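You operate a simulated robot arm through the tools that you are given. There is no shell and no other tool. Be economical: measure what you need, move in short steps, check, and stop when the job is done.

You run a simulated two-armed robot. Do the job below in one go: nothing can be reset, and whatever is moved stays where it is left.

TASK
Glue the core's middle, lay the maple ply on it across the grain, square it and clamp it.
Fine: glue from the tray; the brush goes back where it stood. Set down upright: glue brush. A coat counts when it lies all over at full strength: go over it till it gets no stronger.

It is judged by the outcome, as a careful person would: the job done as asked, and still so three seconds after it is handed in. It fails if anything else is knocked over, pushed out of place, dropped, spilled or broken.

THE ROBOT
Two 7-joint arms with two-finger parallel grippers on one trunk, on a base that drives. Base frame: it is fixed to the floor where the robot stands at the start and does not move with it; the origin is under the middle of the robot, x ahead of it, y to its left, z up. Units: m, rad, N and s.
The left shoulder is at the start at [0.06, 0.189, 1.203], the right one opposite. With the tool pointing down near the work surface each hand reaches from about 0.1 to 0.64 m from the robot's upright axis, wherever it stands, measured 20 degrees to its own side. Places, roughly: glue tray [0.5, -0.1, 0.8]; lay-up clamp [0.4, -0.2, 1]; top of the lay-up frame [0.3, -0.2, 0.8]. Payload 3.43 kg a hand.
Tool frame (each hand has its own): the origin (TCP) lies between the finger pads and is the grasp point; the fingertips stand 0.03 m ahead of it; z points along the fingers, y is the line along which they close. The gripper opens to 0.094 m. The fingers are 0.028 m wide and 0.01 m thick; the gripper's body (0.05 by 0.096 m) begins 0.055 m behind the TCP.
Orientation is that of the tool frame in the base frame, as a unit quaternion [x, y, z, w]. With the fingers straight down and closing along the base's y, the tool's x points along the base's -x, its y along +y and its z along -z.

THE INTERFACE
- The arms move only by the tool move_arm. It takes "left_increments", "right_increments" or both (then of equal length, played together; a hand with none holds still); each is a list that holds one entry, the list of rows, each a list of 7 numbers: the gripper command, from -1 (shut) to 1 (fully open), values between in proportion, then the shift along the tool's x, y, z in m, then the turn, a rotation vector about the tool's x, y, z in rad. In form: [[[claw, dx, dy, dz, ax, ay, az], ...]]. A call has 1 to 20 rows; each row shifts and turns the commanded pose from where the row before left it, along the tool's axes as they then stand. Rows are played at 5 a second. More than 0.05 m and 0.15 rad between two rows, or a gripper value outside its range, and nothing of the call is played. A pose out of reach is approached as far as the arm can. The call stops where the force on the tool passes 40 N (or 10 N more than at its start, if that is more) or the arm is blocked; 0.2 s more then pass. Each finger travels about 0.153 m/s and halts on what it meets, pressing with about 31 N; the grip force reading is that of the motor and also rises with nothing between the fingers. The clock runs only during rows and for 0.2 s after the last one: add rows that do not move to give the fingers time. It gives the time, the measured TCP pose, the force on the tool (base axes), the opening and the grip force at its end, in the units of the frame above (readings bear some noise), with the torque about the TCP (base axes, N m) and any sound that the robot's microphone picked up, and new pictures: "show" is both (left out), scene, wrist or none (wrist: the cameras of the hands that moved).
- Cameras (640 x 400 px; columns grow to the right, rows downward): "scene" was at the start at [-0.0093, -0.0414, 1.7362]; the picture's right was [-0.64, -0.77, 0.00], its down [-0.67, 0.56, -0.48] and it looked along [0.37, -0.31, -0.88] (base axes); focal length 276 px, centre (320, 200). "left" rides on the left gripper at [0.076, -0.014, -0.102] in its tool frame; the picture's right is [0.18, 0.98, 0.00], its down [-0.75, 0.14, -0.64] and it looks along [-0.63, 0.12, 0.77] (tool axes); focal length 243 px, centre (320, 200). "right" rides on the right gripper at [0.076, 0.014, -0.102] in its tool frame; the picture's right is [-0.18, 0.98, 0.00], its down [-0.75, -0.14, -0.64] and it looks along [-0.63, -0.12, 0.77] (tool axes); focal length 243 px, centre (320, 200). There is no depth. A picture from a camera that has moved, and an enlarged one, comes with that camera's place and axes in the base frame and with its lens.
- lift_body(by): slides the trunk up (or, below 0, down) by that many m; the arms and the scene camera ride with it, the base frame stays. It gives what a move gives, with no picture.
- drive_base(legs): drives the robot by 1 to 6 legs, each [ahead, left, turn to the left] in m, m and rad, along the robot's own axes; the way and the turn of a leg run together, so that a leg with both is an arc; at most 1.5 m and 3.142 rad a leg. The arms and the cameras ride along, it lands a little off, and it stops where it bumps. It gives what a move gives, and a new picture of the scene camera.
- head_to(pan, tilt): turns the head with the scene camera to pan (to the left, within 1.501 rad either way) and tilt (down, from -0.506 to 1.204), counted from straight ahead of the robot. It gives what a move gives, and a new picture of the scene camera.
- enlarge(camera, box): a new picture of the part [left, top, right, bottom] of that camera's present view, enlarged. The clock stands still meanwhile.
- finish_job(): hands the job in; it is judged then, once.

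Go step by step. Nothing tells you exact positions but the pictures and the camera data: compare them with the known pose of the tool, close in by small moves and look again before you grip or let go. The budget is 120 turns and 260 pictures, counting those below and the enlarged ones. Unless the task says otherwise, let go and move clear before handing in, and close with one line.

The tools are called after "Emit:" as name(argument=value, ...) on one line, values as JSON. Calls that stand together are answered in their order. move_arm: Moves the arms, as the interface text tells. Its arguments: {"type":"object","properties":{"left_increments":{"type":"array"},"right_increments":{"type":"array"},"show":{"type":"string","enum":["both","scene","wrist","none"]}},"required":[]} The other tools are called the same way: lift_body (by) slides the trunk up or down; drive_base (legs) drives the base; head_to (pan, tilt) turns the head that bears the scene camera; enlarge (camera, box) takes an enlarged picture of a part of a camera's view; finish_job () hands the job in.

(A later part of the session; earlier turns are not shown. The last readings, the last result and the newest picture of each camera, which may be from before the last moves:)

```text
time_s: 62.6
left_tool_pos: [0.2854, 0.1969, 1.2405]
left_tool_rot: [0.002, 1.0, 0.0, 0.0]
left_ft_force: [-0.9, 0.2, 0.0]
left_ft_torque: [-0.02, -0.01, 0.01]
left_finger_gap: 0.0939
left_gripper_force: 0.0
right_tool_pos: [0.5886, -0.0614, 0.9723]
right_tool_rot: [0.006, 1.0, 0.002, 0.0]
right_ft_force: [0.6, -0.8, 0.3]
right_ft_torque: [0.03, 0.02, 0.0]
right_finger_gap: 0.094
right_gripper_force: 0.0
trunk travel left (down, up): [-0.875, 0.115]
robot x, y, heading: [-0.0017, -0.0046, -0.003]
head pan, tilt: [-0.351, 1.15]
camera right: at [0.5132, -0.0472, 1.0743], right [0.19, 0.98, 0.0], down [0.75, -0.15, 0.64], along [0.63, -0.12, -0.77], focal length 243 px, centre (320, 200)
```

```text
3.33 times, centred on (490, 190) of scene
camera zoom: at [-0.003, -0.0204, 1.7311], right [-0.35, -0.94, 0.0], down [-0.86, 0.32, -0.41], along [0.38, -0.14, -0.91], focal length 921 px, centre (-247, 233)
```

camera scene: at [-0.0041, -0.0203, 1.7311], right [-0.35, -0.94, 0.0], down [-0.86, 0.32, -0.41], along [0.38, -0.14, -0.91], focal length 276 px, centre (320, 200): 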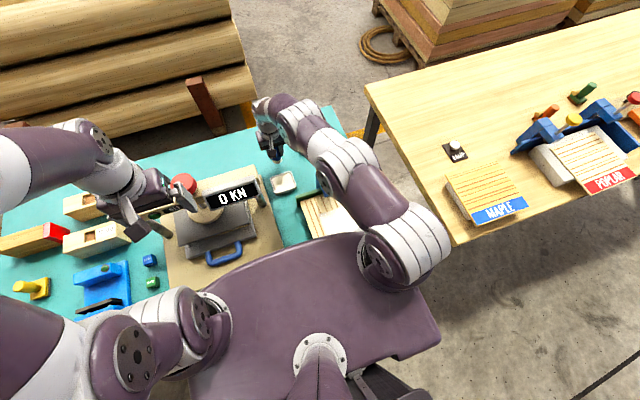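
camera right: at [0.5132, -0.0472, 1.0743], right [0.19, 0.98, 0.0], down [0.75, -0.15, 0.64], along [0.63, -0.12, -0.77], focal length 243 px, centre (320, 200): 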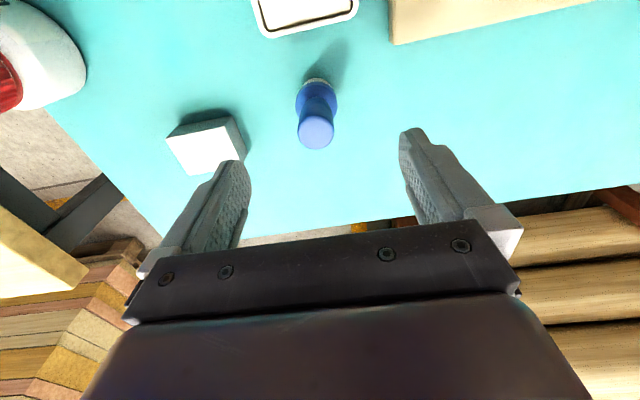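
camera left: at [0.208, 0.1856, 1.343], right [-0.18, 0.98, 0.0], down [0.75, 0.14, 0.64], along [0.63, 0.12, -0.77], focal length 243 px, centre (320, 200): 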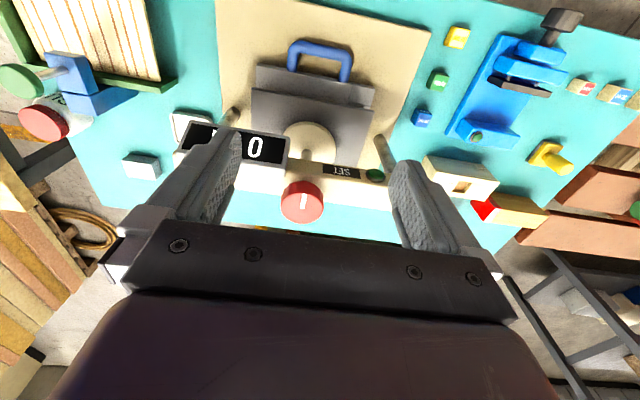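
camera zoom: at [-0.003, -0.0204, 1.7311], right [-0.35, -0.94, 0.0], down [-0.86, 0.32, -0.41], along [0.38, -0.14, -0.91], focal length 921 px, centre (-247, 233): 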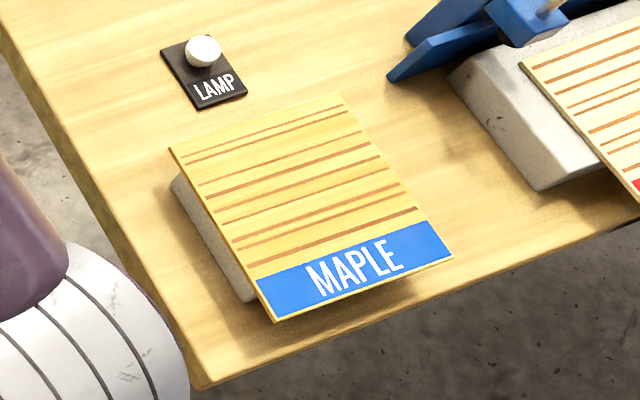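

The maple is about x 0.085–0.283, y -0.583 to -0.785, z≈0.90, with its label end overhanging the block. I'll need the base farther back; first I'll check the floor behind and to the right, retracting the right hand.

Emit:
head_to(pan=-1.5, tilt=0.9)

Emit:
head_to(pan=1.5, tilt=0.9)

```text
time_s: 64.0
left_tool_pos: [0.2852, 0.1951, 1.2413]
left_tool_rot: [0.002, 1.0, 0.0, 0.0]
left_ft_force: [0.4, -0.9, -0.3]
left_ft_torque: [-0.04, 0.0, 0.02]
left_finger_gap: 0.094
left_gripper_force: 0.0
right_tool_pos: [0.589, -0.0619, 0.9727]
right_tool_rot: [0.005, 1.0, 0.002, 0.0]
right_ft_force: [-0.2, 1.4, 0.0]
right_ft_torque: [0.0, -0.02, -0.03]
right_finger_gap: 0.094
right_gripper_force: 0.1
trunk travel left (down, up): [-0.875, 0.115]
robot x, y, heading: [0.0015, 0.0022, -0.005]
head pan, tilt: [-1.499, 0.901]
camera scene: at [-0.0542, -0.0751, 1.748], right [-1.0, -0.07, 0.0], down [-0.05, 0.78, -0.62], along [0.04, -0.62, -0.78], focal length 276 px, centre (320, 200)
```

scene: 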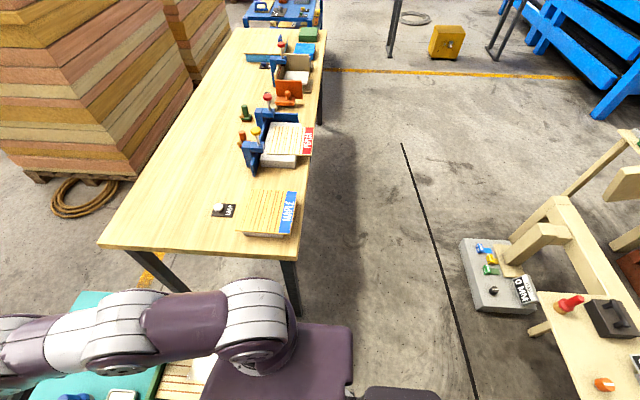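

```text
time_s: 66.6
left_tool_pos: [0.2856, 0.1968, 1.2412]
left_tool_rot: [0.001, 1.0, 0.0, -0.001]
left_ft_force: [0.4, -0.2, 0.2]
left_ft_torque: [0.02, 0.02, -0.01]
left_finger_gap: 0.0939
left_gripper_force: 0.1
right_tool_pos: [0.5879, -0.0617, 0.9723]
right_tool_rot: [0.005, 1.0, 0.002, 0.0]
right_ft_force: [0.4, 0.3, 0.0]
right_ft_torque: [-0.01, 0.01, -0.03]
right_finger_gap: 0.0943
right_gripper_force: 0.0
trunk travel left (down, up): [-0.875, 0.115]
robot x, y, heading: [0.0028, 0.0009, -0.003]
head pan, tilt: [1.499, 0.901]
camera scene: at [-0.0539, 0.0755, 1.748], right [1.0, -0.07, 0.0], down [-0.06, -0.78, -0.62], along [0.05, 0.62, -0.78], focal length 276 px, centre (320, 200)
```

scene: 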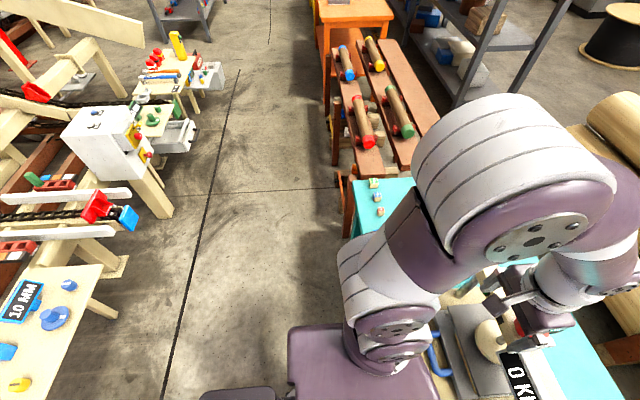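

There is another stand behind, so I'll raise the right hand, back up a little, and use the parallax to judge the free space.

Emit:
move_arm(right_increments=[[[1, 0.02, 0, -0.04, 0, 0, 0], [1, 0.02, 0, -0.04, 0, 0, 0], [1, 0.02, 0, -0.04, 0, 0, 0], [1, 0.02, 0, -0.04, 0, 0, 0], [1, 0, 0, 0, 0, 0, 0]]], show="none")

Emit:
drive_base(legs=[[-0.2, 0, 0]])

Emit:
head_to(pan=-1.5, tilt=0.9)

```text
time_s: 67.8
left_tool_pos: [0.2852, 0.1959, 1.2407]
left_tool_rot: [0.002, 1.0, 0.001, 0.0]
left_ft_force: [0.0, 0.3, -0.9]
left_ft_torque: [-0.01, 0.03, -0.01]
left_finger_gap: 0.094
left_gripper_force: 0.0
right_tool_pos: [0.5096, -0.0609, 1.1331]
right_tool_rot: [0.005, 1.0, 0.002, 0.001]
right_ft_force: [0.6, -0.3, 0.3]
right_ft_torque: [-0.01, 0.04, 0.0]
right_finger_gap: 0.0942
right_gripper_force: 0.1
trunk travel left (down, up): [-0.875, 0.115]
robot x, y, heading: [0.0002, -0.0011, 0.003]
head pan, tilt: [1.499, 0.901]
```

```text
time_s: 69.4
left_tool_pos: [0.0905, 0.1964, 1.2411]
left_tool_rot: [0.004, 1.0, 0.001, -0.001]
left_ft_force: [0.7, 0.9, 0.7]
left_ft_torque: [0.02, 0.0, 0.02]
left_finger_gap: 0.0941
left_gripper_force: 0.0
right_tool_pos: [0.3112, -0.0624, 1.1305]
right_tool_rot: [0.008, 1.0, 0.002, -0.001]
right_ft_force: [0.8, 0.6, -0.1]
right_ft_torque: [0.02, 0.03, 0.0]
right_finger_gap: 0.0939
right_gripper_force: 0.0
trunk travel left (down, up): [-0.875, 0.115]
robot x, y, heading: [-0.1931, 0.0011, -0.007]
head pan, tilt: [1.499, 0.901]
camera scene: at [-0.2486, 0.0766, 1.7481], right [1.0, -0.08, 0.0], down [-0.06, -0.78, -0.62], along [0.05, 0.62, -0.78], focal length 276 px, centre (320, 200)
```

scene: 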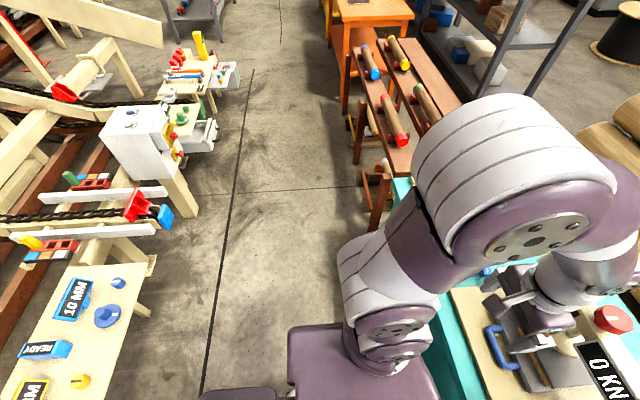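

```text
time_s: 72.0
left_tool_pos: [0.0885, 0.1955, 1.24]
left_tool_rot: [0.004, 1.0, 0.0, 0.0]
left_ft_force: [0.1, 0.6, -0.5]
left_ft_torque: [0.01, 0.02, -0.01]
left_finger_gap: 0.0938
left_gripper_force: 0.0
right_tool_pos: [0.3111, -0.0627, 1.1318]
right_tool_rot: [0.009, 1.0, 0.003, 0.0]
right_ft_force: [-0.1, 0.6, 0.2]
right_ft_torque: [0.01, -0.03, -0.01]
right_finger_gap: 0.094
right_gripper_force: 0.0
trunk travel left (down, up): [-0.875, 0.115]
robot x, y, heading: [-0.1992, -0.0007, -0.003]
head pan, tilt: [-1.499, 0.901]
camera scene: at [-0.2525, -0.0739, 1.748], right [-1.0, -0.06, 0.0], down [-0.05, 0.78, -0.62], along [0.04, -0.62, -0.78], focal length 276 px, centre (320, 200)
```

scene: 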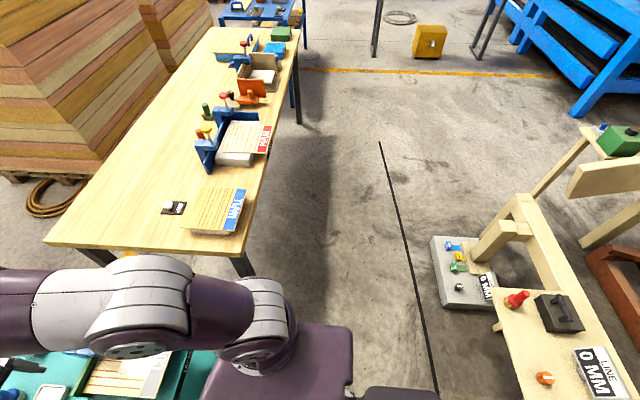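

Parallax puts the stand behind at x ≤ -0.9, so backing to x≈-0.4 is safe. I'll drive back and to the right so that both the maple and the core are in the right hand's reach.

Emit:
drive_base(legs=[[-0.2, -0.3, 0]])

Emit:
move_arm(right_increments=[[[0, 0.01, -0.015, 0, -0.0864, -0.0864, 0.0864], [0, 0, 0, 0, -0.0864, -0.0864, 0.0864], [0, 0, 0, 0, -0.0864, -0.0864, 0.0864], [0, 0, 0, 0, -0.0864, -0.0864, 0.0864], [0, 0, 0, 0, -0.0864, -0.0864, 0.0864], [0, 0, 0, 0, -0.0864, -0.0864, 0.0864], [0, 0, 0, 0, -0.0864, -0.0864, 0.0864], [0, 0, 0, 0, -0.0864, -0.0864, 0.0864], [0, 0, 0, 0, -0.0864, -0.0864, 0.0864], [0, 0, 0, 0, -0.0864, -0.0864, 0.0864], [0, 0, 0, 0, -0.0864, -0.0864, 0.0864], [0, 0, 0, 0, -0.0864, -0.0864, 0.0864], [0, 0, 0, 0, -0.0864, -0.0864, 0.0864], [0, 0, 0, 0, -0.0864, -0.0864, 0.0864]]], show="both")

```text
time_s: 74.3
left_tool_pos: [-0.1175, -0.0992, 1.2413]
left_tool_rot: [0.008, 1.0, 0.0, 0.0]
left_ft_force: [0.3, 0.1, 0.0]
left_ft_torque: [0.02, -0.02, 0.01]
left_finger_gap: 0.0942
left_gripper_force: 0.1
right_tool_pos: [0.1015, -0.3605, 1.1316]
right_tool_rot: [0.013, 1.0, 0.002, 0.0]
right_ft_force: [-0.9, 0.0, 0.2]
right_ft_torque: [0.01, -0.01, 0.01]
right_finger_gap: 0.094
right_gripper_force: 0.1
trunk travel left (down, up): [-0.875, 0.115]
robot x, y, heading: [-0.4064, -0.2967, -0.018]
head pan, tilt: [-1.499, 0.901]
camera scene: at [-0.4611, -0.3663, 1.7481], right [-1.0, -0.05, 0.0], down [-0.04, 0.78, -0.62], along [0.03, -0.62, -0.78], focal length 276 px, centre (320, 200)
```

scene: 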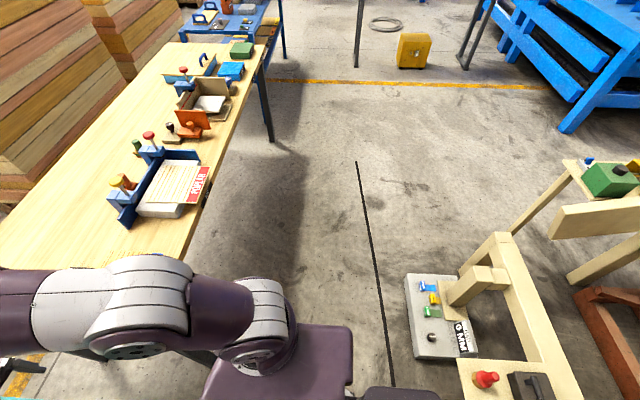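

```text
time_s: 77.3
left_tool_pos: [-0.1175, -0.1014, 1.2414]
left_tool_rot: [0.009, 1.0, 0.001, -0.001]
left_ft_force: [0.4, -1.2, -0.3]
left_ft_torque: [-0.03, 0.02, 0.02]
left_finger_gap: 0.0939
left_gripper_force: 0.0
right_tool_pos: [0.1742, -0.5602, 1.2229]
right_tool_rot: [0.506, 0.501, 0.498, 0.495]
right_ft_force: [-0.5, 0.0, 0.5]
right_ft_torque: [-0.04, 0.03, 0.0]
right_finger_gap: 0.0469
right_gripper_force: 0.1
right hand out of reach, approached as far as the arm can: row 9, 10, 11, 12, 13, 14
trunk travel left (down, up): [-0.875, 0.115]
robot x, y, heading: [-0.4071, -0.2923, -0.017]
head pan, tilt: [-1.499, 0.901]
camera scene: at [-0.4613, -0.3689, 1.748], right [-1.0, -0.05, 0.0], down [-0.04, 0.78, -0.62], along [0.03, -0.62, -0.78], focal length 276 px, centre (320, 200)
camera right: at [0.0729, -0.4837, 1.2393], right [0.01, -0.19, 0.98], down [-0.64, -0.75, -0.14], along [0.76, -0.63, -0.13], focal length 243 px, centre (320, 200)
```

scene: 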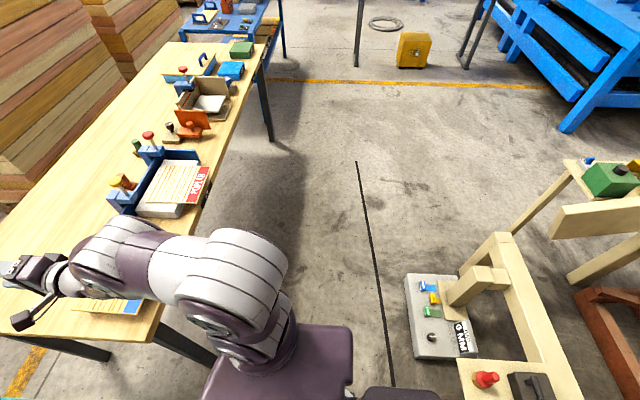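
right: 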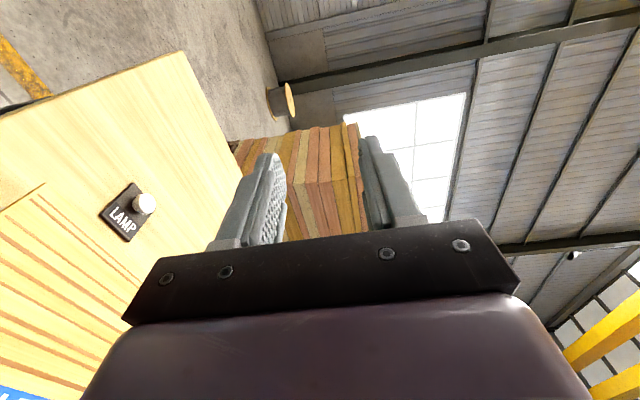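

The hand now points forward with its fingers closing vertically. I'll back it off in x, shift to the maple's middle in y, and lower part-way.

Emit:
move_arm(right_increments=[[[0, -0.0207, 0, -0.035, 0, 0, 0], [0, -0.0207, 0, -0.035, 0, 0, 0], [0, -0.0207, 0, -0.035, 0, 0, 0], [0, -0.0207, 0, -0.035, 0, 0, 0], [0, -0.0207, 0, -0.035, 0, 0, 0], [0, -0.0207, 0, -0.035, 0, 0, 0], [0, 0, -0.04, 0, 0, 0, 0], [0, 0, -0.04, 0, 0, 0, 0], [0, 0, -0.04, 0, 0, 0, 0], [0, 0, -0.04, 0, 0, 0, 0], [0, 0, -0.04, 0, 0, 0, 0], [0, 0, 0, 0, 0, 0, 0]]], show="both")

```text
time_s: 79.9
left_tool_pos: [-0.1208, -0.1006, 1.2402]
left_tool_rot: [0.009, 1.0, 0.0, 0.001]
left_ft_force: [0.7, 0.5, -0.3]
left_ft_torque: [-0.02, 0.0, -0.01]
left_finger_gap: 0.0939
left_gripper_force: 0.0
right_tool_pos: [0.1924, -0.6925, 1.1232]
right_tool_rot: [0.508, 0.492, 0.495, 0.505]
right_ft_force: [0.3, -0.5, 0.0]
right_ft_torque: [-0.04, 0.0, -0.03]
right_finger_gap: 0.047
right_gripper_force: 0.0
right hand out of reach, approached as far as the arm can: row 1, 2, 3, 4, 5, 6, 7, 8, 9, 10, 11
trunk travel left (down, up): [-0.875, 0.115]
robot x, y, heading: [-0.408, -0.2964, -0.02]
head pan, tilt: [-1.499, 0.901]
camera scene: at [-0.4628, -0.3671, 1.748], right [-1.0, -0.05, 0.0], down [-0.04, 0.78, -0.62], along [0.03, -0.62, -0.78], focal length 276 px, centre (320, 200)
camera right: at [0.092, -0.6139, 1.1374], right [0.0, -0.19, 0.98], down [-0.66, -0.74, -0.14], along [0.75, -0.65, -0.12], focal length 243 px, centre (320, 200)
```

scene: 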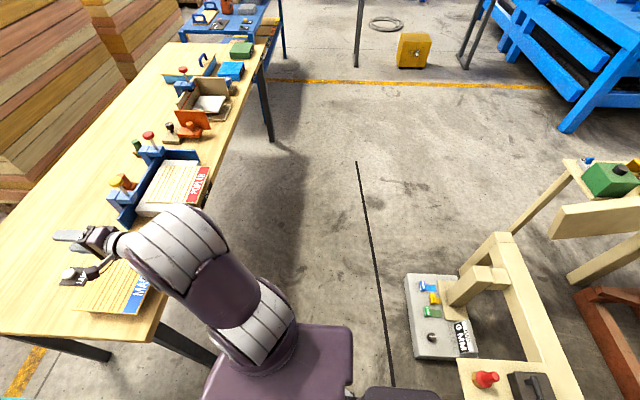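
right: 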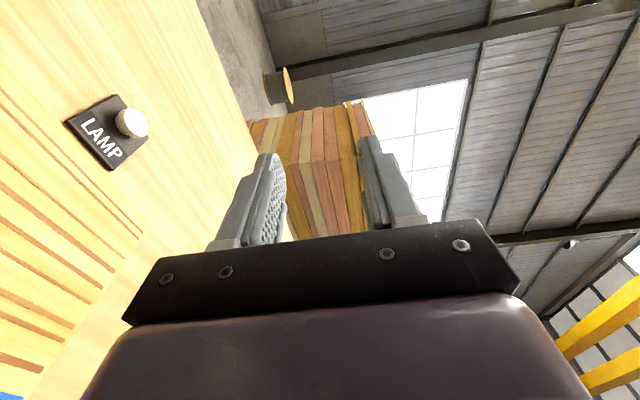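

In this roll the arm won't retract far enough. I'll roll the wrist 180° the other way, which may free the joints, raising a bit for safety.

Emit:
move_arm(right_increments=[[[0, 0, 0.04, 0, 0, 0, -0.149], [0, 0, 0, 0, 0, 0, -0.149], [0, 0, 0, 0, 0, 0, -0.149], [0, 0, 0, 0, 0, 0, -0.149], [0, 0, 0, 0, 0, 0, -0.149], [0, 0, 0, 0, 0, 0, -0.149], [0, 0, 0, 0, 0, 0, -0.149], [0, 0, 0, 0, 0, 0, -0.149], [0, 0, 0, 0, 0, 0, -0.149], [0, 0, 0, 0, 0, 0, -0.149], [0, 0, 0, 0, 0, 0, -0.149], [0, 0, 0, 0, 0, 0, -0.149], [0, 0, 0, 0, 0, 0, -0.149], [0, 0, 0, 0, 0, 0, -0.149], [0, 0, 0, 0, 0, 0, -0.149], [0, 0, 0, 0, 0, 0, -0.149], [0, 0, 0, 0, 0, 0, -0.149], [0, 0, 0, 0, 0, 0, -0.149], [0, 0, 0, 0, 0, 0, -0.149], [0, 0, 0, 0, 0, 0, -0.149]]], show="none")

Emit:
move_arm(right_increments=[[[0, 0, 0, -0.04, 0, 0, -0.14], [0, 0, 0, -0.04, 0, 0, 0], [0, 0, 0, -0.04, 0, 0, 0], [0, 0, 0, -0.04, 0, 0, 0], [0, 0, 0, -0.04, 0, 0, 0], [0, 0, 0, -0.03, 0, 0, 0], [0, 0, 0, 0, 0, 0, 0]]], show="both")

```text
time_s: 84.1
left_tool_pos: [-0.1194, -0.0998, 1.2411]
left_tool_rot: [0.009, 1.0, 0.0, 0.0]
left_ft_force: [0.5, -0.3, 0.3]
left_ft_torque: [0.0, -0.02, 0.0]
left_finger_gap: 0.094
left_gripper_force: 0.1
right_tool_pos: [0.1563, -0.7791, 1.4363]
right_tool_rot: [-0.452, 0.557, -0.453, 0.529]
right_ft_force: [-0.2, 0.4, 0.1]
right_ft_torque: [0.01, -0.02, -0.03]
right_finger_gap: 0.0474
right_gripper_force: 0.1
right hand out of reach, approached as far as the arm can: row 13, 14, 15, 16, 17, 18, 19, 20
trunk travel left (down, up): [-0.875, 0.115]
robot x, y, heading: [-0.4054, -0.296, -0.016]
head pan, tilt: [-1.499, 0.901]
```

```text
time_s: 85.7
left_tool_pos: [-0.1182, -0.1009, 1.2412]
left_tool_rot: [0.008, 1.0, 0.0, -0.001]
left_ft_force: [0.8, 0.2, 0.4]
left_ft_torque: [0.03, 0.02, 0.0]
left_finger_gap: 0.0938
left_gripper_force: 0.0
right_tool_pos: [0.067, -0.8094, 1.5112]
right_tool_rot: [-0.487, 0.514, -0.5, 0.499]
right_ft_force: [0.1, 0.1, -0.1]
right_ft_torque: [0.0, -0.01, 0.0]
right_finger_gap: 0.0471
right_gripper_force: 0.0
right hand out of reach, approached as far as the arm can: row 1, 2, 3, 4, 5, 6
trunk travel left (down, up): [-0.875, 0.115]
robot x, y, heading: [-0.4057, -0.2952, -0.018]
head pan, tilt: [-1.499, 0.901]
camera scene: at [-0.4617, -0.3677, 1.748], right [-1.0, -0.05, 0.0], down [-0.04, 0.78, -0.62], along [0.03, -0.62, -0.78], focal length 276 px, centre (320, 200)
camera right: at [-0.0376, -0.8817, 1.4942], right [0.0, 0.21, -0.98], down [-0.62, 0.77, 0.16], along [0.78, 0.61, 0.13], focal length 243 px, centre (320, 200)
```

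scene: 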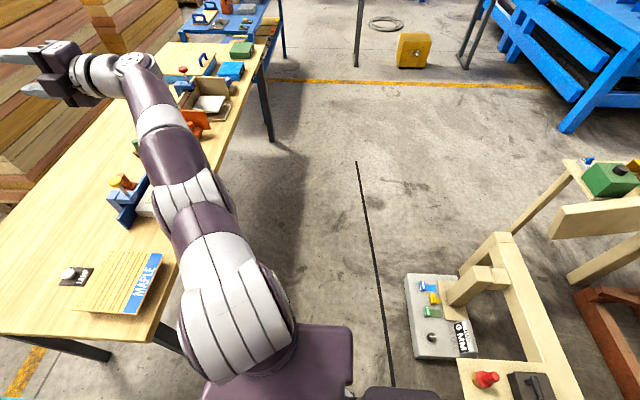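
right: 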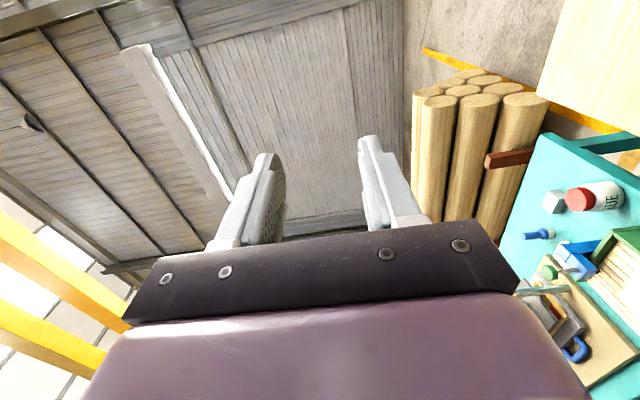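

This roll put the arm high. I'll see whether the hand can come down in this posture.

Emit:
move_arm(right_increments=[[[0, -0.012, 0.045, 0, 0, 0, 0], [0, -0.012, 0.045, 0, 0, 0, 0], [0, -0.012, 0.045, 0, 0, 0, 0], [0, -0.012, 0.045, 0, 0, 0, 0], [0, -0.012, 0.045, 0, 0, 0, 0], [0, -0.012, 0.045, 0, 0, 0, 0], [0, -0.012, 0.045, 0, 0, 0, 0], [0, -0.012, 0.045, 0, 0, 0, 0], [0, -0.012, 0.045, 0, 0, 0, 0], [0, 0, 0, 0, 0, 0, 0]]], show="scene")

```text
time_s: 87.9
left_tool_pos: [-0.1192, -0.1007, 1.2418]
left_tool_rot: [0.008, 1.0, -0.001, 0.0]
left_ft_force: [0.2, -0.1, -0.7]
left_ft_torque: [0.02, -0.04, -0.03]
left_finger_gap: 0.0938
left_gripper_force: 0.0
right_tool_pos: [0.1463, -0.765, 1.4821]
right_tool_rot: [-0.488, 0.521, -0.493, 0.497]
right_ft_force: [0.1, -1.2, -0.2]
right_ft_torque: [0.03, -0.01, -0.03]
right_finger_gap: 0.0471
right_gripper_force: 0.1
right hand out of reach, approached as far as the arm can: row 1, 2, 3, 4, 5, 6, 7, 8, 9
trunk travel left (down, up): [-0.875, 0.115]
robot x, y, heading: [-0.4071, -0.2941, -0.013]
head pan, tilt: [-1.499, 0.901]
camera scene: at [-0.4622, -0.3679, 1.748], right [-1.0, -0.05, 0.0], down [-0.04, 0.78, -0.62], along [0.03, -0.62, -0.78], focal length 276 px, centre (320, 200)
```

scene: 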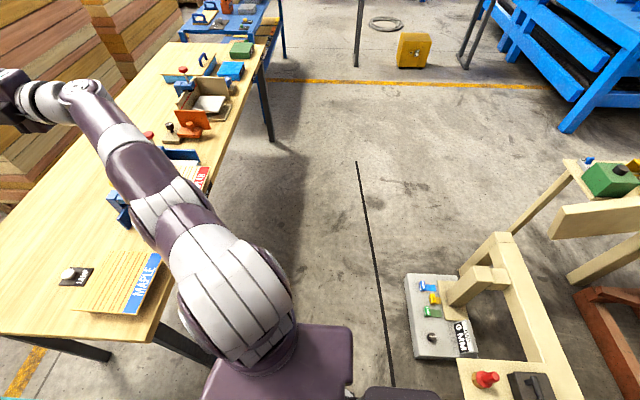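

That posture is a dead end. I'll roll back, then lower the trunk so the forearm comes level with the work.

Emit:
move_arm(right_increments=[[[0, 0, 0, 0, 0, 0, 0.149], [0, 0, 0, 0, 0, 0, 0.149], [0, 0, 0, 0, 0, 0, 0.149], [0, 0, 0, 0, 0, 0, 0.149], [0, 0, 0, 0, 0, 0, 0.149], [0, 0, 0, 0, 0, 0, 0.149], [0, 0, 0, 0, 0, 0, 0.149], [0, 0, 0, 0, 0, 0, 0.149], [0, 0, 0, 0, 0, 0, 0.149], [0, 0, 0, 0, 0, 0, 0.149], [0, 0, 0, 0, 0, 0, 0.149], [0, 0, 0, 0, 0, 0, 0.149], [0, 0, 0, 0, 0, 0, 0.149], [0, 0, 0, 0, 0, 0, 0.149], [0, 0, 0, 0, 0, 0, 0.149], [0, 0, 0, 0, 0, 0, 0.149], [0, 0, 0, 0, 0, 0, 0.149], [0, 0, 0, 0, 0, 0, 0.149], [0, 0, 0, 0, 0, 0, 0.149], [0, 0, 0, 0, 0, 0, 0.149]]], show="none")

Emit:
move_arm(right_increments=[[[0, 0, 0, 0, 0, 0, 0.14], [0, 0.04, 0, 0, 0, 0, 0], [0, 0.04, 0, 0, 0, 0, 0], [0, 0.04, 0, 0, 0, 0, 0], [0, 0.04, 0, 0, 0, 0, 0], [0, 0.04, 0, 0, 0, 0, 0], [0, 0.04, 0, 0, 0, 0, 0], [0, 0, 0, -0.04, 0, 0, 0], [0, 0, 0, -0.04, 0, 0, 0], [0, 0, 0, -0.04, 0, 0, 0], [0, 0, 0, 0, 0, 0, 0]]], show="scene")

```text
time_s: 92.1
left_tool_pos: [-0.119, -0.1002, 1.2405]
left_tool_rot: [0.008, 1.0, 0.0, 0.0]
left_ft_force: [0.3, -0.1, 0.1]
left_ft_torque: [0.01, 0.01, 0.0]
left_finger_gap: 0.0939
left_gripper_force: 0.1
right_tool_pos: [0.147, -0.769, 1.4806]
right_tool_rot: [0.472, 0.526, 0.459, 0.538]
right_ft_force: [-0.2, -0.6, -0.3]
right_ft_torque: [-0.04, -0.03, -0.01]
right_finger_gap: 0.0469
right_gripper_force: 0.1
trunk travel left (down, up): [-0.875, 0.115]
robot x, y, heading: [-0.4079, -0.2956, -0.014]
head pan, tilt: [-1.499, 0.901]
```

```text
time_s: 94.5
left_tool_pos: [-0.1189, -0.1017, 1.241]
left_tool_rot: [0.009, 1.0, 0.0, -0.001]
left_ft_force: [-0.3, -0.9, -0.2]
left_ft_torque: [0.01, 0.02, 0.02]
left_finger_gap: 0.094
left_gripper_force: 0.3
right_tool_pos: [0.0321, -0.5342, 1.4837]
right_tool_rot: [0.508, 0.492, 0.495, 0.505]
right_ft_force: [0.3, -0.4, -0.2]
right_ft_torque: [-0.01, 0.01, 0.02]
right_finger_gap: 0.0468
right_gripper_force: 0.0
right hand out of reach, approached as far as the arm can: row 7
trunk travel left (down, up): [-0.875, 0.115]
robot x, y, heading: [-0.4064, -0.2936, -0.021]
head pan, tilt: [-1.499, 0.901]
camera scene: at [-0.4614, -0.3679, 1.748], right [-1.0, -0.05, 0.0], down [-0.04, 0.78, -0.62], along [0.03, -0.62, -0.78], focal length 276 px, centre (320, 200)
```

scene: 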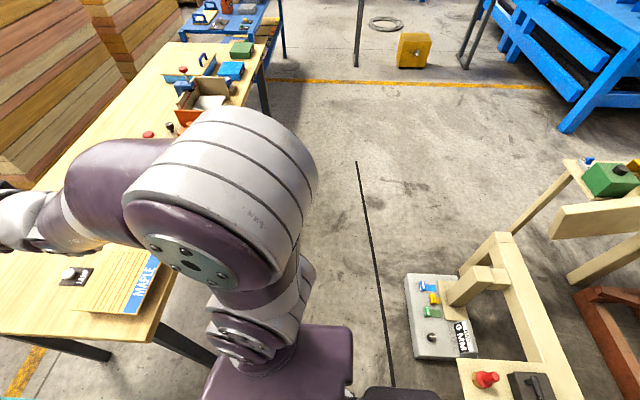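

With the hand above shoulder height it retracts fine (x rel 0.44). So I'll lower the trunk by 0.45 to bring the hand near the sheet's level in this posture.

Emit:
lift_body(by=-0.45)

Emit:
head_to(pan=-1.0, tilt=0.35)

```text
refused: -0.45 is not a number from -0.4 to 0.4
```

```text
time_s: 95.5
left_tool_pos: [-0.1185, -0.1005, 1.2412]
left_tool_rot: [0.008, 1.0, -0.001, 0.001]
left_ft_force: [-0.1, 0.2, 0.1]
left_ft_torque: [-0.01, -0.01, 0.0]
left_finger_gap: 0.0942
left_gripper_force: 0.0
right_tool_pos: [0.0326, -0.5329, 1.4833]
right_tool_rot: [0.507, 0.491, 0.495, 0.506]
right_ft_force: [0.4, 0.0, 0.2]
right_ft_torque: [-0.03, 0.01, 0.01]
right_finger_gap: 0.0472
right_gripper_force: 0.0
trunk travel left (down, up): [-0.875, 0.115]
robot x, y, heading: [-0.4075, -0.2908, -0.019]
head pan, tilt: [-1.0, 0.351]
camera scene: at [-0.4176, -0.3713, 1.7955], right [-0.85, -0.52, 0.0], down [-0.18, 0.29, -0.94], along [0.49, -0.8, -0.34], focal length 276 px, centre (320, 200)
```

scene: 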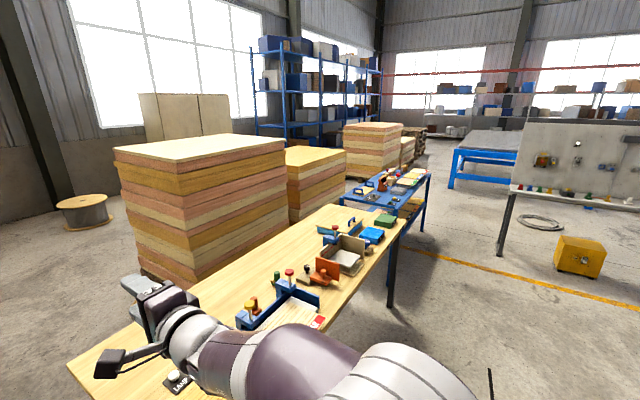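

Emit:
lift_body(by=-0.4)

Emit:
move_arm(right_increments=[[[0, -0.03, 0, -0.015, 0, 0, 0], [0, -0.03, 0, -0.015, 0, 0, 0], [0, -0.03, 0, -0.015, 0, 0, 0], [0, -0.03, 0, -0.015, 0, 0, 0], [0, -0.03, 0, -0.01, 0, 0, 0], [0, 0, -0.03, 0, 0, 0, 0], [0, 0, -0.03, 0, 0, 0, 0], [0, 0, 0, 0, 0, 0, 0]]], show="both")

```text
time_s: 99.3
left_tool_pos: [-0.1185, -0.1011, 0.8414]
left_tool_rot: [0.009, 1.0, 0.0, 0.0]
left_ft_force: [0.2, -0.3, 0.0]
left_ft_torque: [-0.01, -0.04, 0.0]
left_finger_gap: 0.0939
left_gripper_force: 0.0
right_tool_pos: [0.0322, -0.5349, 1.0835]
right_tool_rot: [0.508, 0.492, 0.495, 0.506]
right_ft_force: [-0.9, 0.7, 1.0]
right_ft_torque: [-0.01, 0.0, 0.01]
right_finger_gap: 0.0469
right_gripper_force: 0.0
trunk travel left (down, up): [-0.475, 0.515]
robot x, y, heading: [-0.407, -0.2946, -0.014]
head pan, tilt: [-1.0, 0.351]
```

```text
time_s: 101.1
left_tool_pos: [-0.1191, -0.1001, 0.8404]
left_tool_rot: [0.01, 1.0, -0.001, 0.001]
left_ft_force: [0.3, -0.5, -1.0]
left_ft_torque: [-0.02, 0.02, 0.02]
left_finger_gap: 0.094
left_gripper_force: 0.1
right_tool_pos: [-0.01, -0.5952, 1.054]
right_tool_rot: [0.507, 0.492, 0.494, 0.506]
right_ft_force: [-0.3, -0.6, -0.3]
right_ft_torque: [-0.03, -0.02, -0.01]
right_finger_gap: 0.0471
right_gripper_force: 0.0
right hand out of reach, approached as far as the arm can: row 4, 5, 6, 7
trunk travel left (down, up): [-0.475, 0.515]
robot x, y, heading: [-0.4059, -0.2951, -0.019]
head pan, tilt: [-1.0, 0.351]
camera scene: at [-0.4173, -0.3711, 1.3956], right [-0.85, -0.53, 0.0], down [-0.18, 0.29, -0.94], along [0.49, -0.8, -0.34], focal length 276 px, centre (320, 200)
camera right: at [-0.1095, -0.5165, 1.0678], right [-0.01, -0.19, 0.98], down [-0.66, -0.74, -0.14], along [0.75, -0.65, -0.12], focal length 243 px, centre (320, 200)
```

scene: 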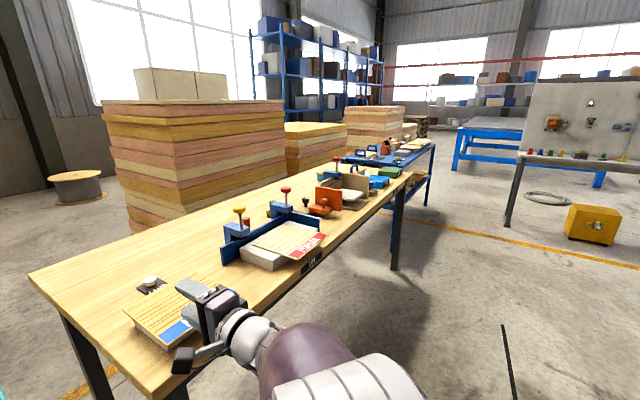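
right: 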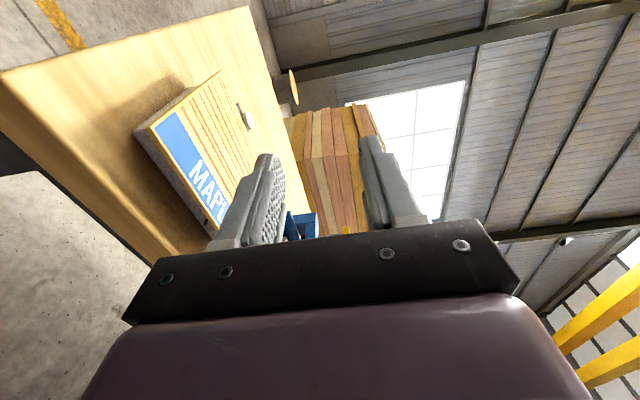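

The hand reaches the right depth now. I'll drive right 9 cm to centre it on the maple, and lower the trunk 8 cm for a look.

Emit:
drive_base(legs=[[0, -0.09, 0]])

Emit:
lift_body(by=-0.08)

Emit:
enlarge(camera="right", box=[0, 0, 640, 399])

Emit:
enlarge(camera="scene", box=[40, 200, 320, 375])

```text
time_s: 102.2
left_tool_pos: [-0.1201, -0.1906, 0.8407]
left_tool_rot: [0.009, 1.0, 0.002, 0.0]
left_ft_force: [-0.5, 0.6, 0.5]
left_ft_torque: [0.03, 0.0, 0.0]
left_finger_gap: 0.0941
left_gripper_force: 0.0
right_tool_pos: [-0.0102, -0.6853, 1.0536]
right_tool_rot: [0.508, 0.492, 0.495, 0.505]
right_ft_force: [0.5, 0.0, 0.2]
right_ft_torque: [-0.02, 0.02, 0.01]
right_finger_gap: 0.047
right_gripper_force: 0.1
trunk travel left (down, up): [-0.475, 0.515]
robot x, y, heading: [-0.4101, -0.3803, -0.019]
head pan, tilt: [-1.0, 0.351]
camera scene: at [-0.4188, -0.4625, 1.3954], right [-0.85, -0.53, 0.0], down [-0.18, 0.29, -0.94], along [0.49, -0.8, -0.34], focal length 276 px, centre (320, 200)
```

scene: 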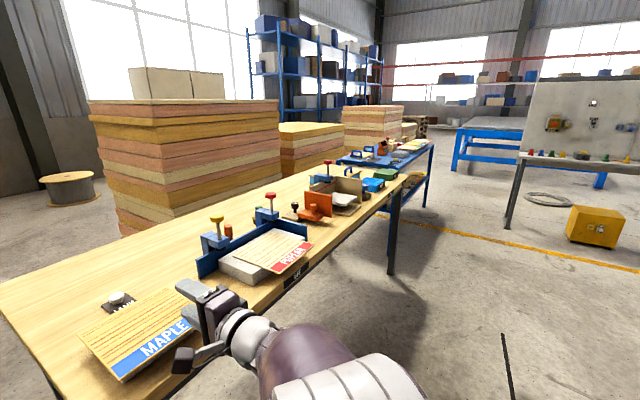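

```text
time_s: 103.4
left_tool_pos: [-0.1206, -0.1905, 0.7631]
left_tool_rot: [0.008, 1.0, 0.0, 0.001]
left_ft_force: [-0.6, 0.5, 0.5]
left_ft_torque: [-0.01, 0.0, -0.02]
left_finger_gap: 0.094
left_gripper_force: 0.1
right_tool_pos: [-0.0116, -0.6843, 0.9732]
right_tool_rot: [0.507, 0.492, 0.495, 0.506]
right_ft_force: [-0.2, -0.3, -0.2]
right_ft_torque: [0.0, 0.0, 0.02]
right_finger_gap: 0.0469
right_gripper_force: 0.1
trunk travel left (down, up): [-0.395, 0.595]
robot x, y, heading: [-0.4056, -0.3869, -0.015]
head pan, tilt: [-1.0, 0.351]
```

```text
1.00 times, centred on (320, 200) of right (not enlarged: the box is as wide or as high as the picture)
camera zoom: at [-0.111, -0.6061, 0.9879], right [-0.01, -0.19, 0.98], down [-0.66, -0.74, -0.15], along [0.75, -0.65, -0.12], focal length 243 px, centre (320, 200)
```

zoom: 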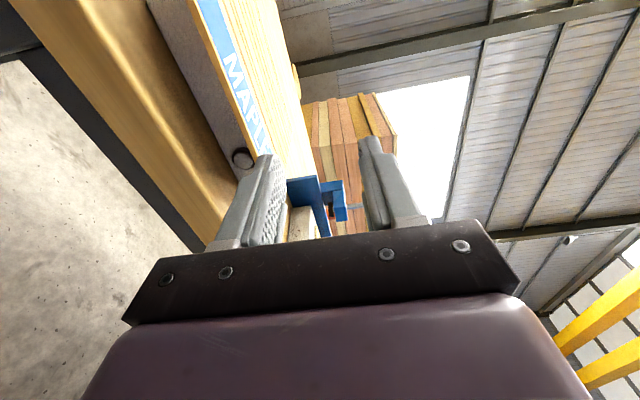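

```text
2.29 times, centred on (180, 288) of scene
camera zoom: at [-0.4189, -0.4608, 1.3156], right [-0.85, -0.53, 0.0], down [-0.18, 0.29, -0.94], along [0.49, -0.8, -0.34], focal length 632 px, centre (640, 0)
```

zoom: 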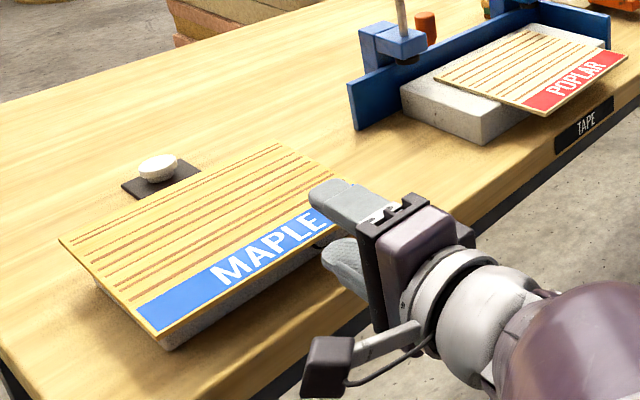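

I'll zoom in on the overhang beneath the label before entering.

Emit:
enlarge(camera="right", box=[120, 0, 330, 240])

Emit:
enlarge(camera="scene", box=[60, 270, 220, 370])

```text
1.67 times, centred on (225, 120) of right
camera zoom: at [-0.111, -0.6061, 0.9879], right [-0.01, -0.19, 0.98], down [-0.66, -0.74, -0.15], along [0.75, -0.65, -0.12], focal length 404 px, centre (478, 333)
```

zoom: 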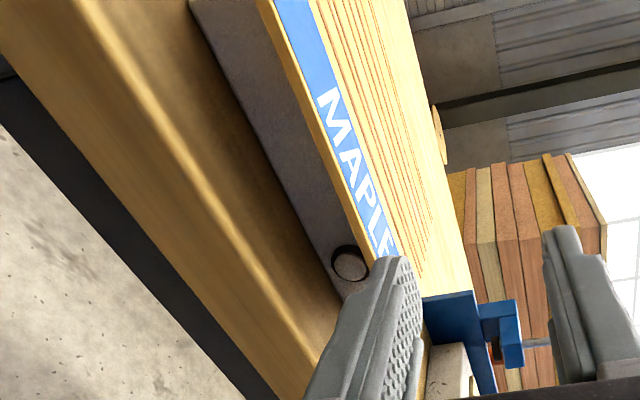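

```text
4.00 times, centred on (140, 320) of scene
camera zoom: at [-0.4189, -0.4608, 1.3156], right [-0.85, -0.53, 0.0], down [-0.18, 0.29, -0.94], along [0.49, -0.8, -0.34], focal length 1105 px, centre (1040, -280)
```

zoom: 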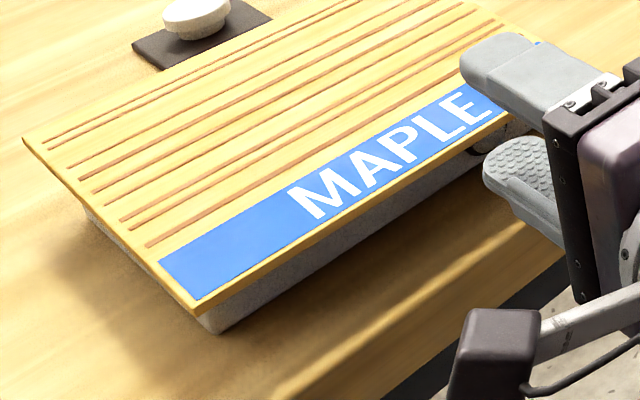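

A small disc sits on the block face at y≈-0.73, clear of my path at y=-0.684. I'll lower to z≈0.907, narrow the opening, and compare finger and sheet heights before inserting.

Emit:
lift_body(by=-0.066)

Emit:
move_arm(right_increments=[[[-0.15, 0, 0, 0.02, 0, 0, 0], [-0.15, 0, 0, 0.01, 0, 0, 0], [-0.15, 0, 0, 0, 0, 0, 0]]], show="wrist")

Emit:
enlarge(camera="right", box=[160, 60, 400, 240])

Emit:
enlarge(camera="scene", box=[60, 240, 260, 370])

```text
time_s: 104.4
left_tool_pos: [-0.1198, -0.1898, 0.6951]
left_tool_rot: [0.009, 1.0, 0.001, 0.001]
left_ft_force: [0.2, 0.6, -0.2]
left_ft_torque: [-0.04, 0.01, 0.02]
left_finger_gap: 0.0938
left_gripper_force: 0.1
right_tool_pos: [-0.0107, -0.6848, 0.908]
right_tool_rot: [0.508, 0.492, 0.495, 0.505]
right_ft_force: [0.4, -0.1, 0.4]
right_ft_torque: [0.01, 0.02, -0.02]
right_finger_gap: 0.0469
right_gripper_force: 0.0
trunk travel left (down, up): [-0.329, 0.661]
robot x, y, heading: [-0.4073, -0.3834, -0.017]
head pan, tilt: [-1.0, 0.351]
```

```text
time_s: 105.2
left_tool_pos: [-0.1209, -0.1911, 0.6944]
left_tool_rot: [0.009, 1.0, 0.0, 0.0]
left_ft_force: [0.8, 0.0, 1.1]
left_ft_torque: [-0.01, 0.0, 0.02]
left_finger_gap: 0.0942
left_gripper_force: 0.1
right_tool_pos: [0.02, -0.6851, 0.9067]
right_tool_rot: [0.507, 0.492, 0.495, 0.506]
right_ft_force: [0.1, -0.2, 0.8]
right_ft_torque: [0.02, 0.01, 0.03]
right_finger_gap: 0.0403
right_gripper_force: 0.1
trunk travel left (down, up): [-0.329, 0.661]
robot x, y, heading: [-0.4098, -0.3846, -0.019]
head pan, tilt: [-1.0, 0.351]
camera right: at [-0.08, -0.607, 0.921], right [-0.01, -0.19, 0.98], down [-0.66, -0.74, -0.15], along [0.75, -0.65, -0.12], focal length 243 px, centre (320, 200)
```

right: 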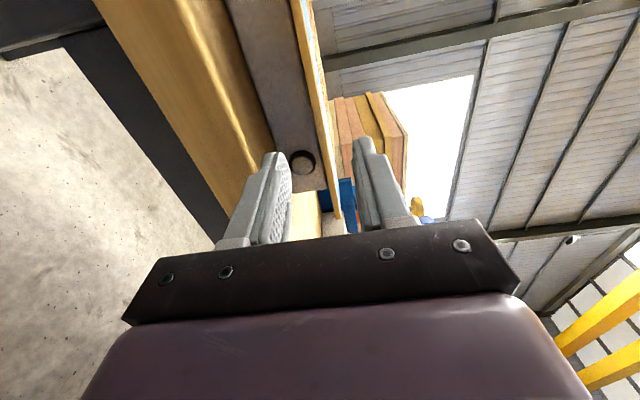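

```text
2.22 times, centred on (280, 150) of right
camera zoom: at [-0.08, -0.607, 0.921], right [-0.01, -0.19, 0.98], down [-0.66, -0.74, -0.15], along [0.75, -0.65, -0.12], focal length 539 px, centre (409, 311)
```

zoom: 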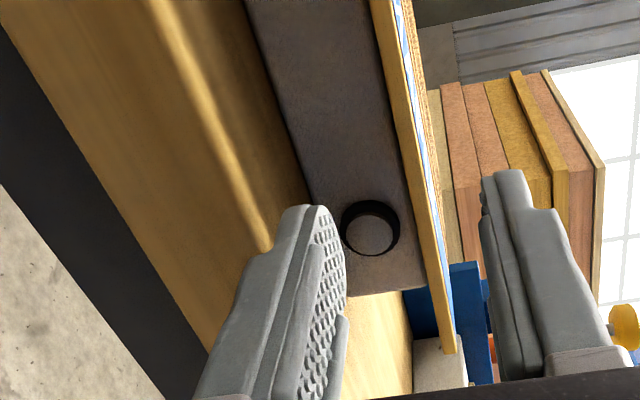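

```text
3.08 times, centred on (160, 305) of scene
camera zoom: at [-0.4188, -0.4607, 1.2496], right [-0.85, -0.53, 0.0], down [-0.18, 0.29, -0.94], along [0.49, -0.8, -0.34], focal length 850 px, centre (812, -123)
```

zoom: 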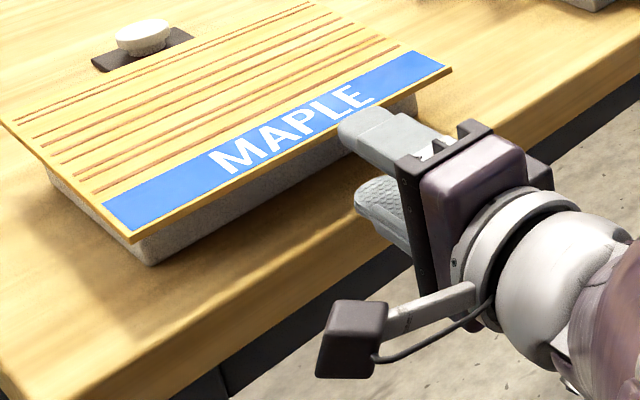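

The sheet's edge lies at z≈0.9065, level with the TCP between the fingers. I'll insert 6.5 cm and close.

Emit:
move_arm(right_increments=[[[-0.15, 0, 0, 0.025, 0, 0, 0], [-0.15, 0, 0, 0.02, 0, 0, 0], [-0.15, 0, 0, 0.018, 0, 0, 0], [-0.15, 0, 0, 0, 0, 0, 0]]], show="wrist")

Emit:
enlarge(camera="scene", box=[60, 240, 260, 370])

```text
time_s: 106.2
left_tool_pos: [-0.1193, -0.1899, 0.6955]
left_tool_rot: [0.009, 1.0, 0.0, 0.0]
left_ft_force: [0.7, 0.0, 0.3]
left_ft_torque: [-0.03, 0.0, -0.02]
left_finger_gap: 0.0941
left_gripper_force: 0.1
right_tool_pos: [0.0838, -0.6864, 0.9057]
right_tool_rot: [0.508, 0.493, 0.494, 0.505]
right_ft_force: [-0.6, 0.5, 0.0]
right_ft_torque: [-0.02, -0.02, -0.02]
right_finger_gap: 0.0399
right_gripper_force: 0.0
trunk travel left (down, up): [-0.329, 0.661]
robot x, y, heading: [-0.4063, -0.3831, -0.021]
head pan, tilt: [-1.0, 0.351]
camera right: at [-0.0167, -0.6084, 0.9195], right [-0.01, -0.19, 0.98], down [-0.66, -0.74, -0.15], along [0.75, -0.65, -0.12], focal length 243 px, centre (320, 200)
```

right: 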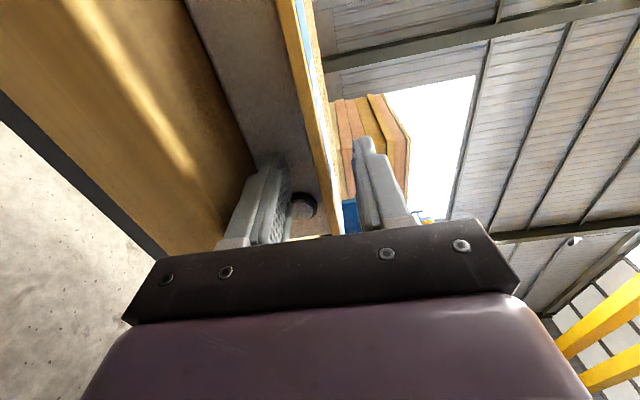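

```text
3.08 times, centred on (160, 305) of scene
camera zoom: at [-0.4188, -0.4608, 1.2496], right [-0.85, -0.53, 0.0], down [-0.18, 0.29, -0.94], along [0.49, -0.8, -0.34], focal length 850 px, centre (812, -123)
```

zoom: 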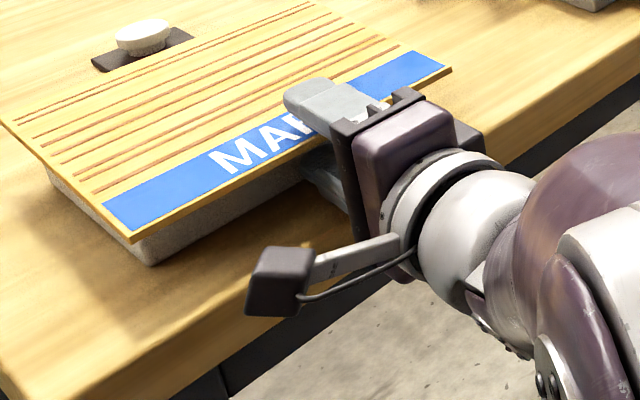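

The sheet is between the fingers, over the label. I'll close on it.

Emit:
move_arm(right_increments=[[[-0.5, 0, 0, 0, 0, 0, 0], [-0.8, 0, 0, 0, 0, 0, 0], [-1, 0, 0, 0, 0, 0, 0], [-1, 0, 0, 0, 0, 0, 0], [-1, 0, 0, 0, 0, 0, 0]]], show="wrist")

```text
time_s: 107.4
left_tool_pos: [-0.1195, -0.1897, 0.6953]
left_tool_rot: [0.008, 1.0, 0.001, 0.002]
left_ft_force: [0.2, 0.1, -0.3]
left_ft_torque: [0.03, 0.01, -0.02]
left_finger_gap: 0.0941
left_gripper_force: 0.1
right_tool_pos: [0.0828, -0.687, 0.9065]
right_tool_rot: [0.507, 0.492, 0.495, 0.506]
right_ft_force: [0.2, -0.7, 3.5]
right_ft_torque: [-0.12, -0.01, -0.03]
right_finger_gap: 0.0099
right_gripper_force: 31.0
trunk travel left (down, up): [-0.329, 0.661]
robot x, y, heading: [-0.4107, -0.3847, -0.017]
head pan, tilt: [-1.0, 0.351]
camera right: at [-0.017, -0.6083, 0.9198], right [-0.01, -0.19, 0.98], down [-0.66, -0.74, -0.15], along [0.75, -0.65, -0.12], focal length 243 px, centre (320, 200)
```

right: 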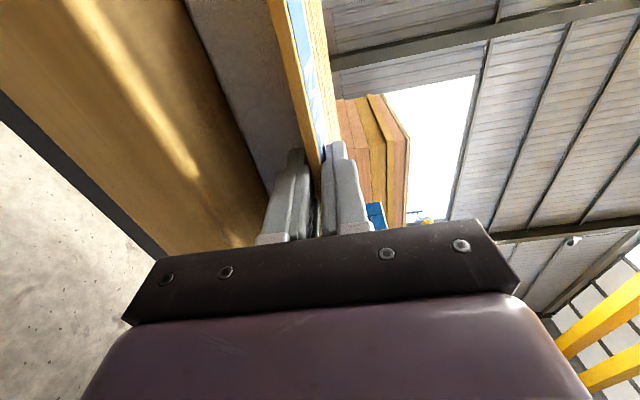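

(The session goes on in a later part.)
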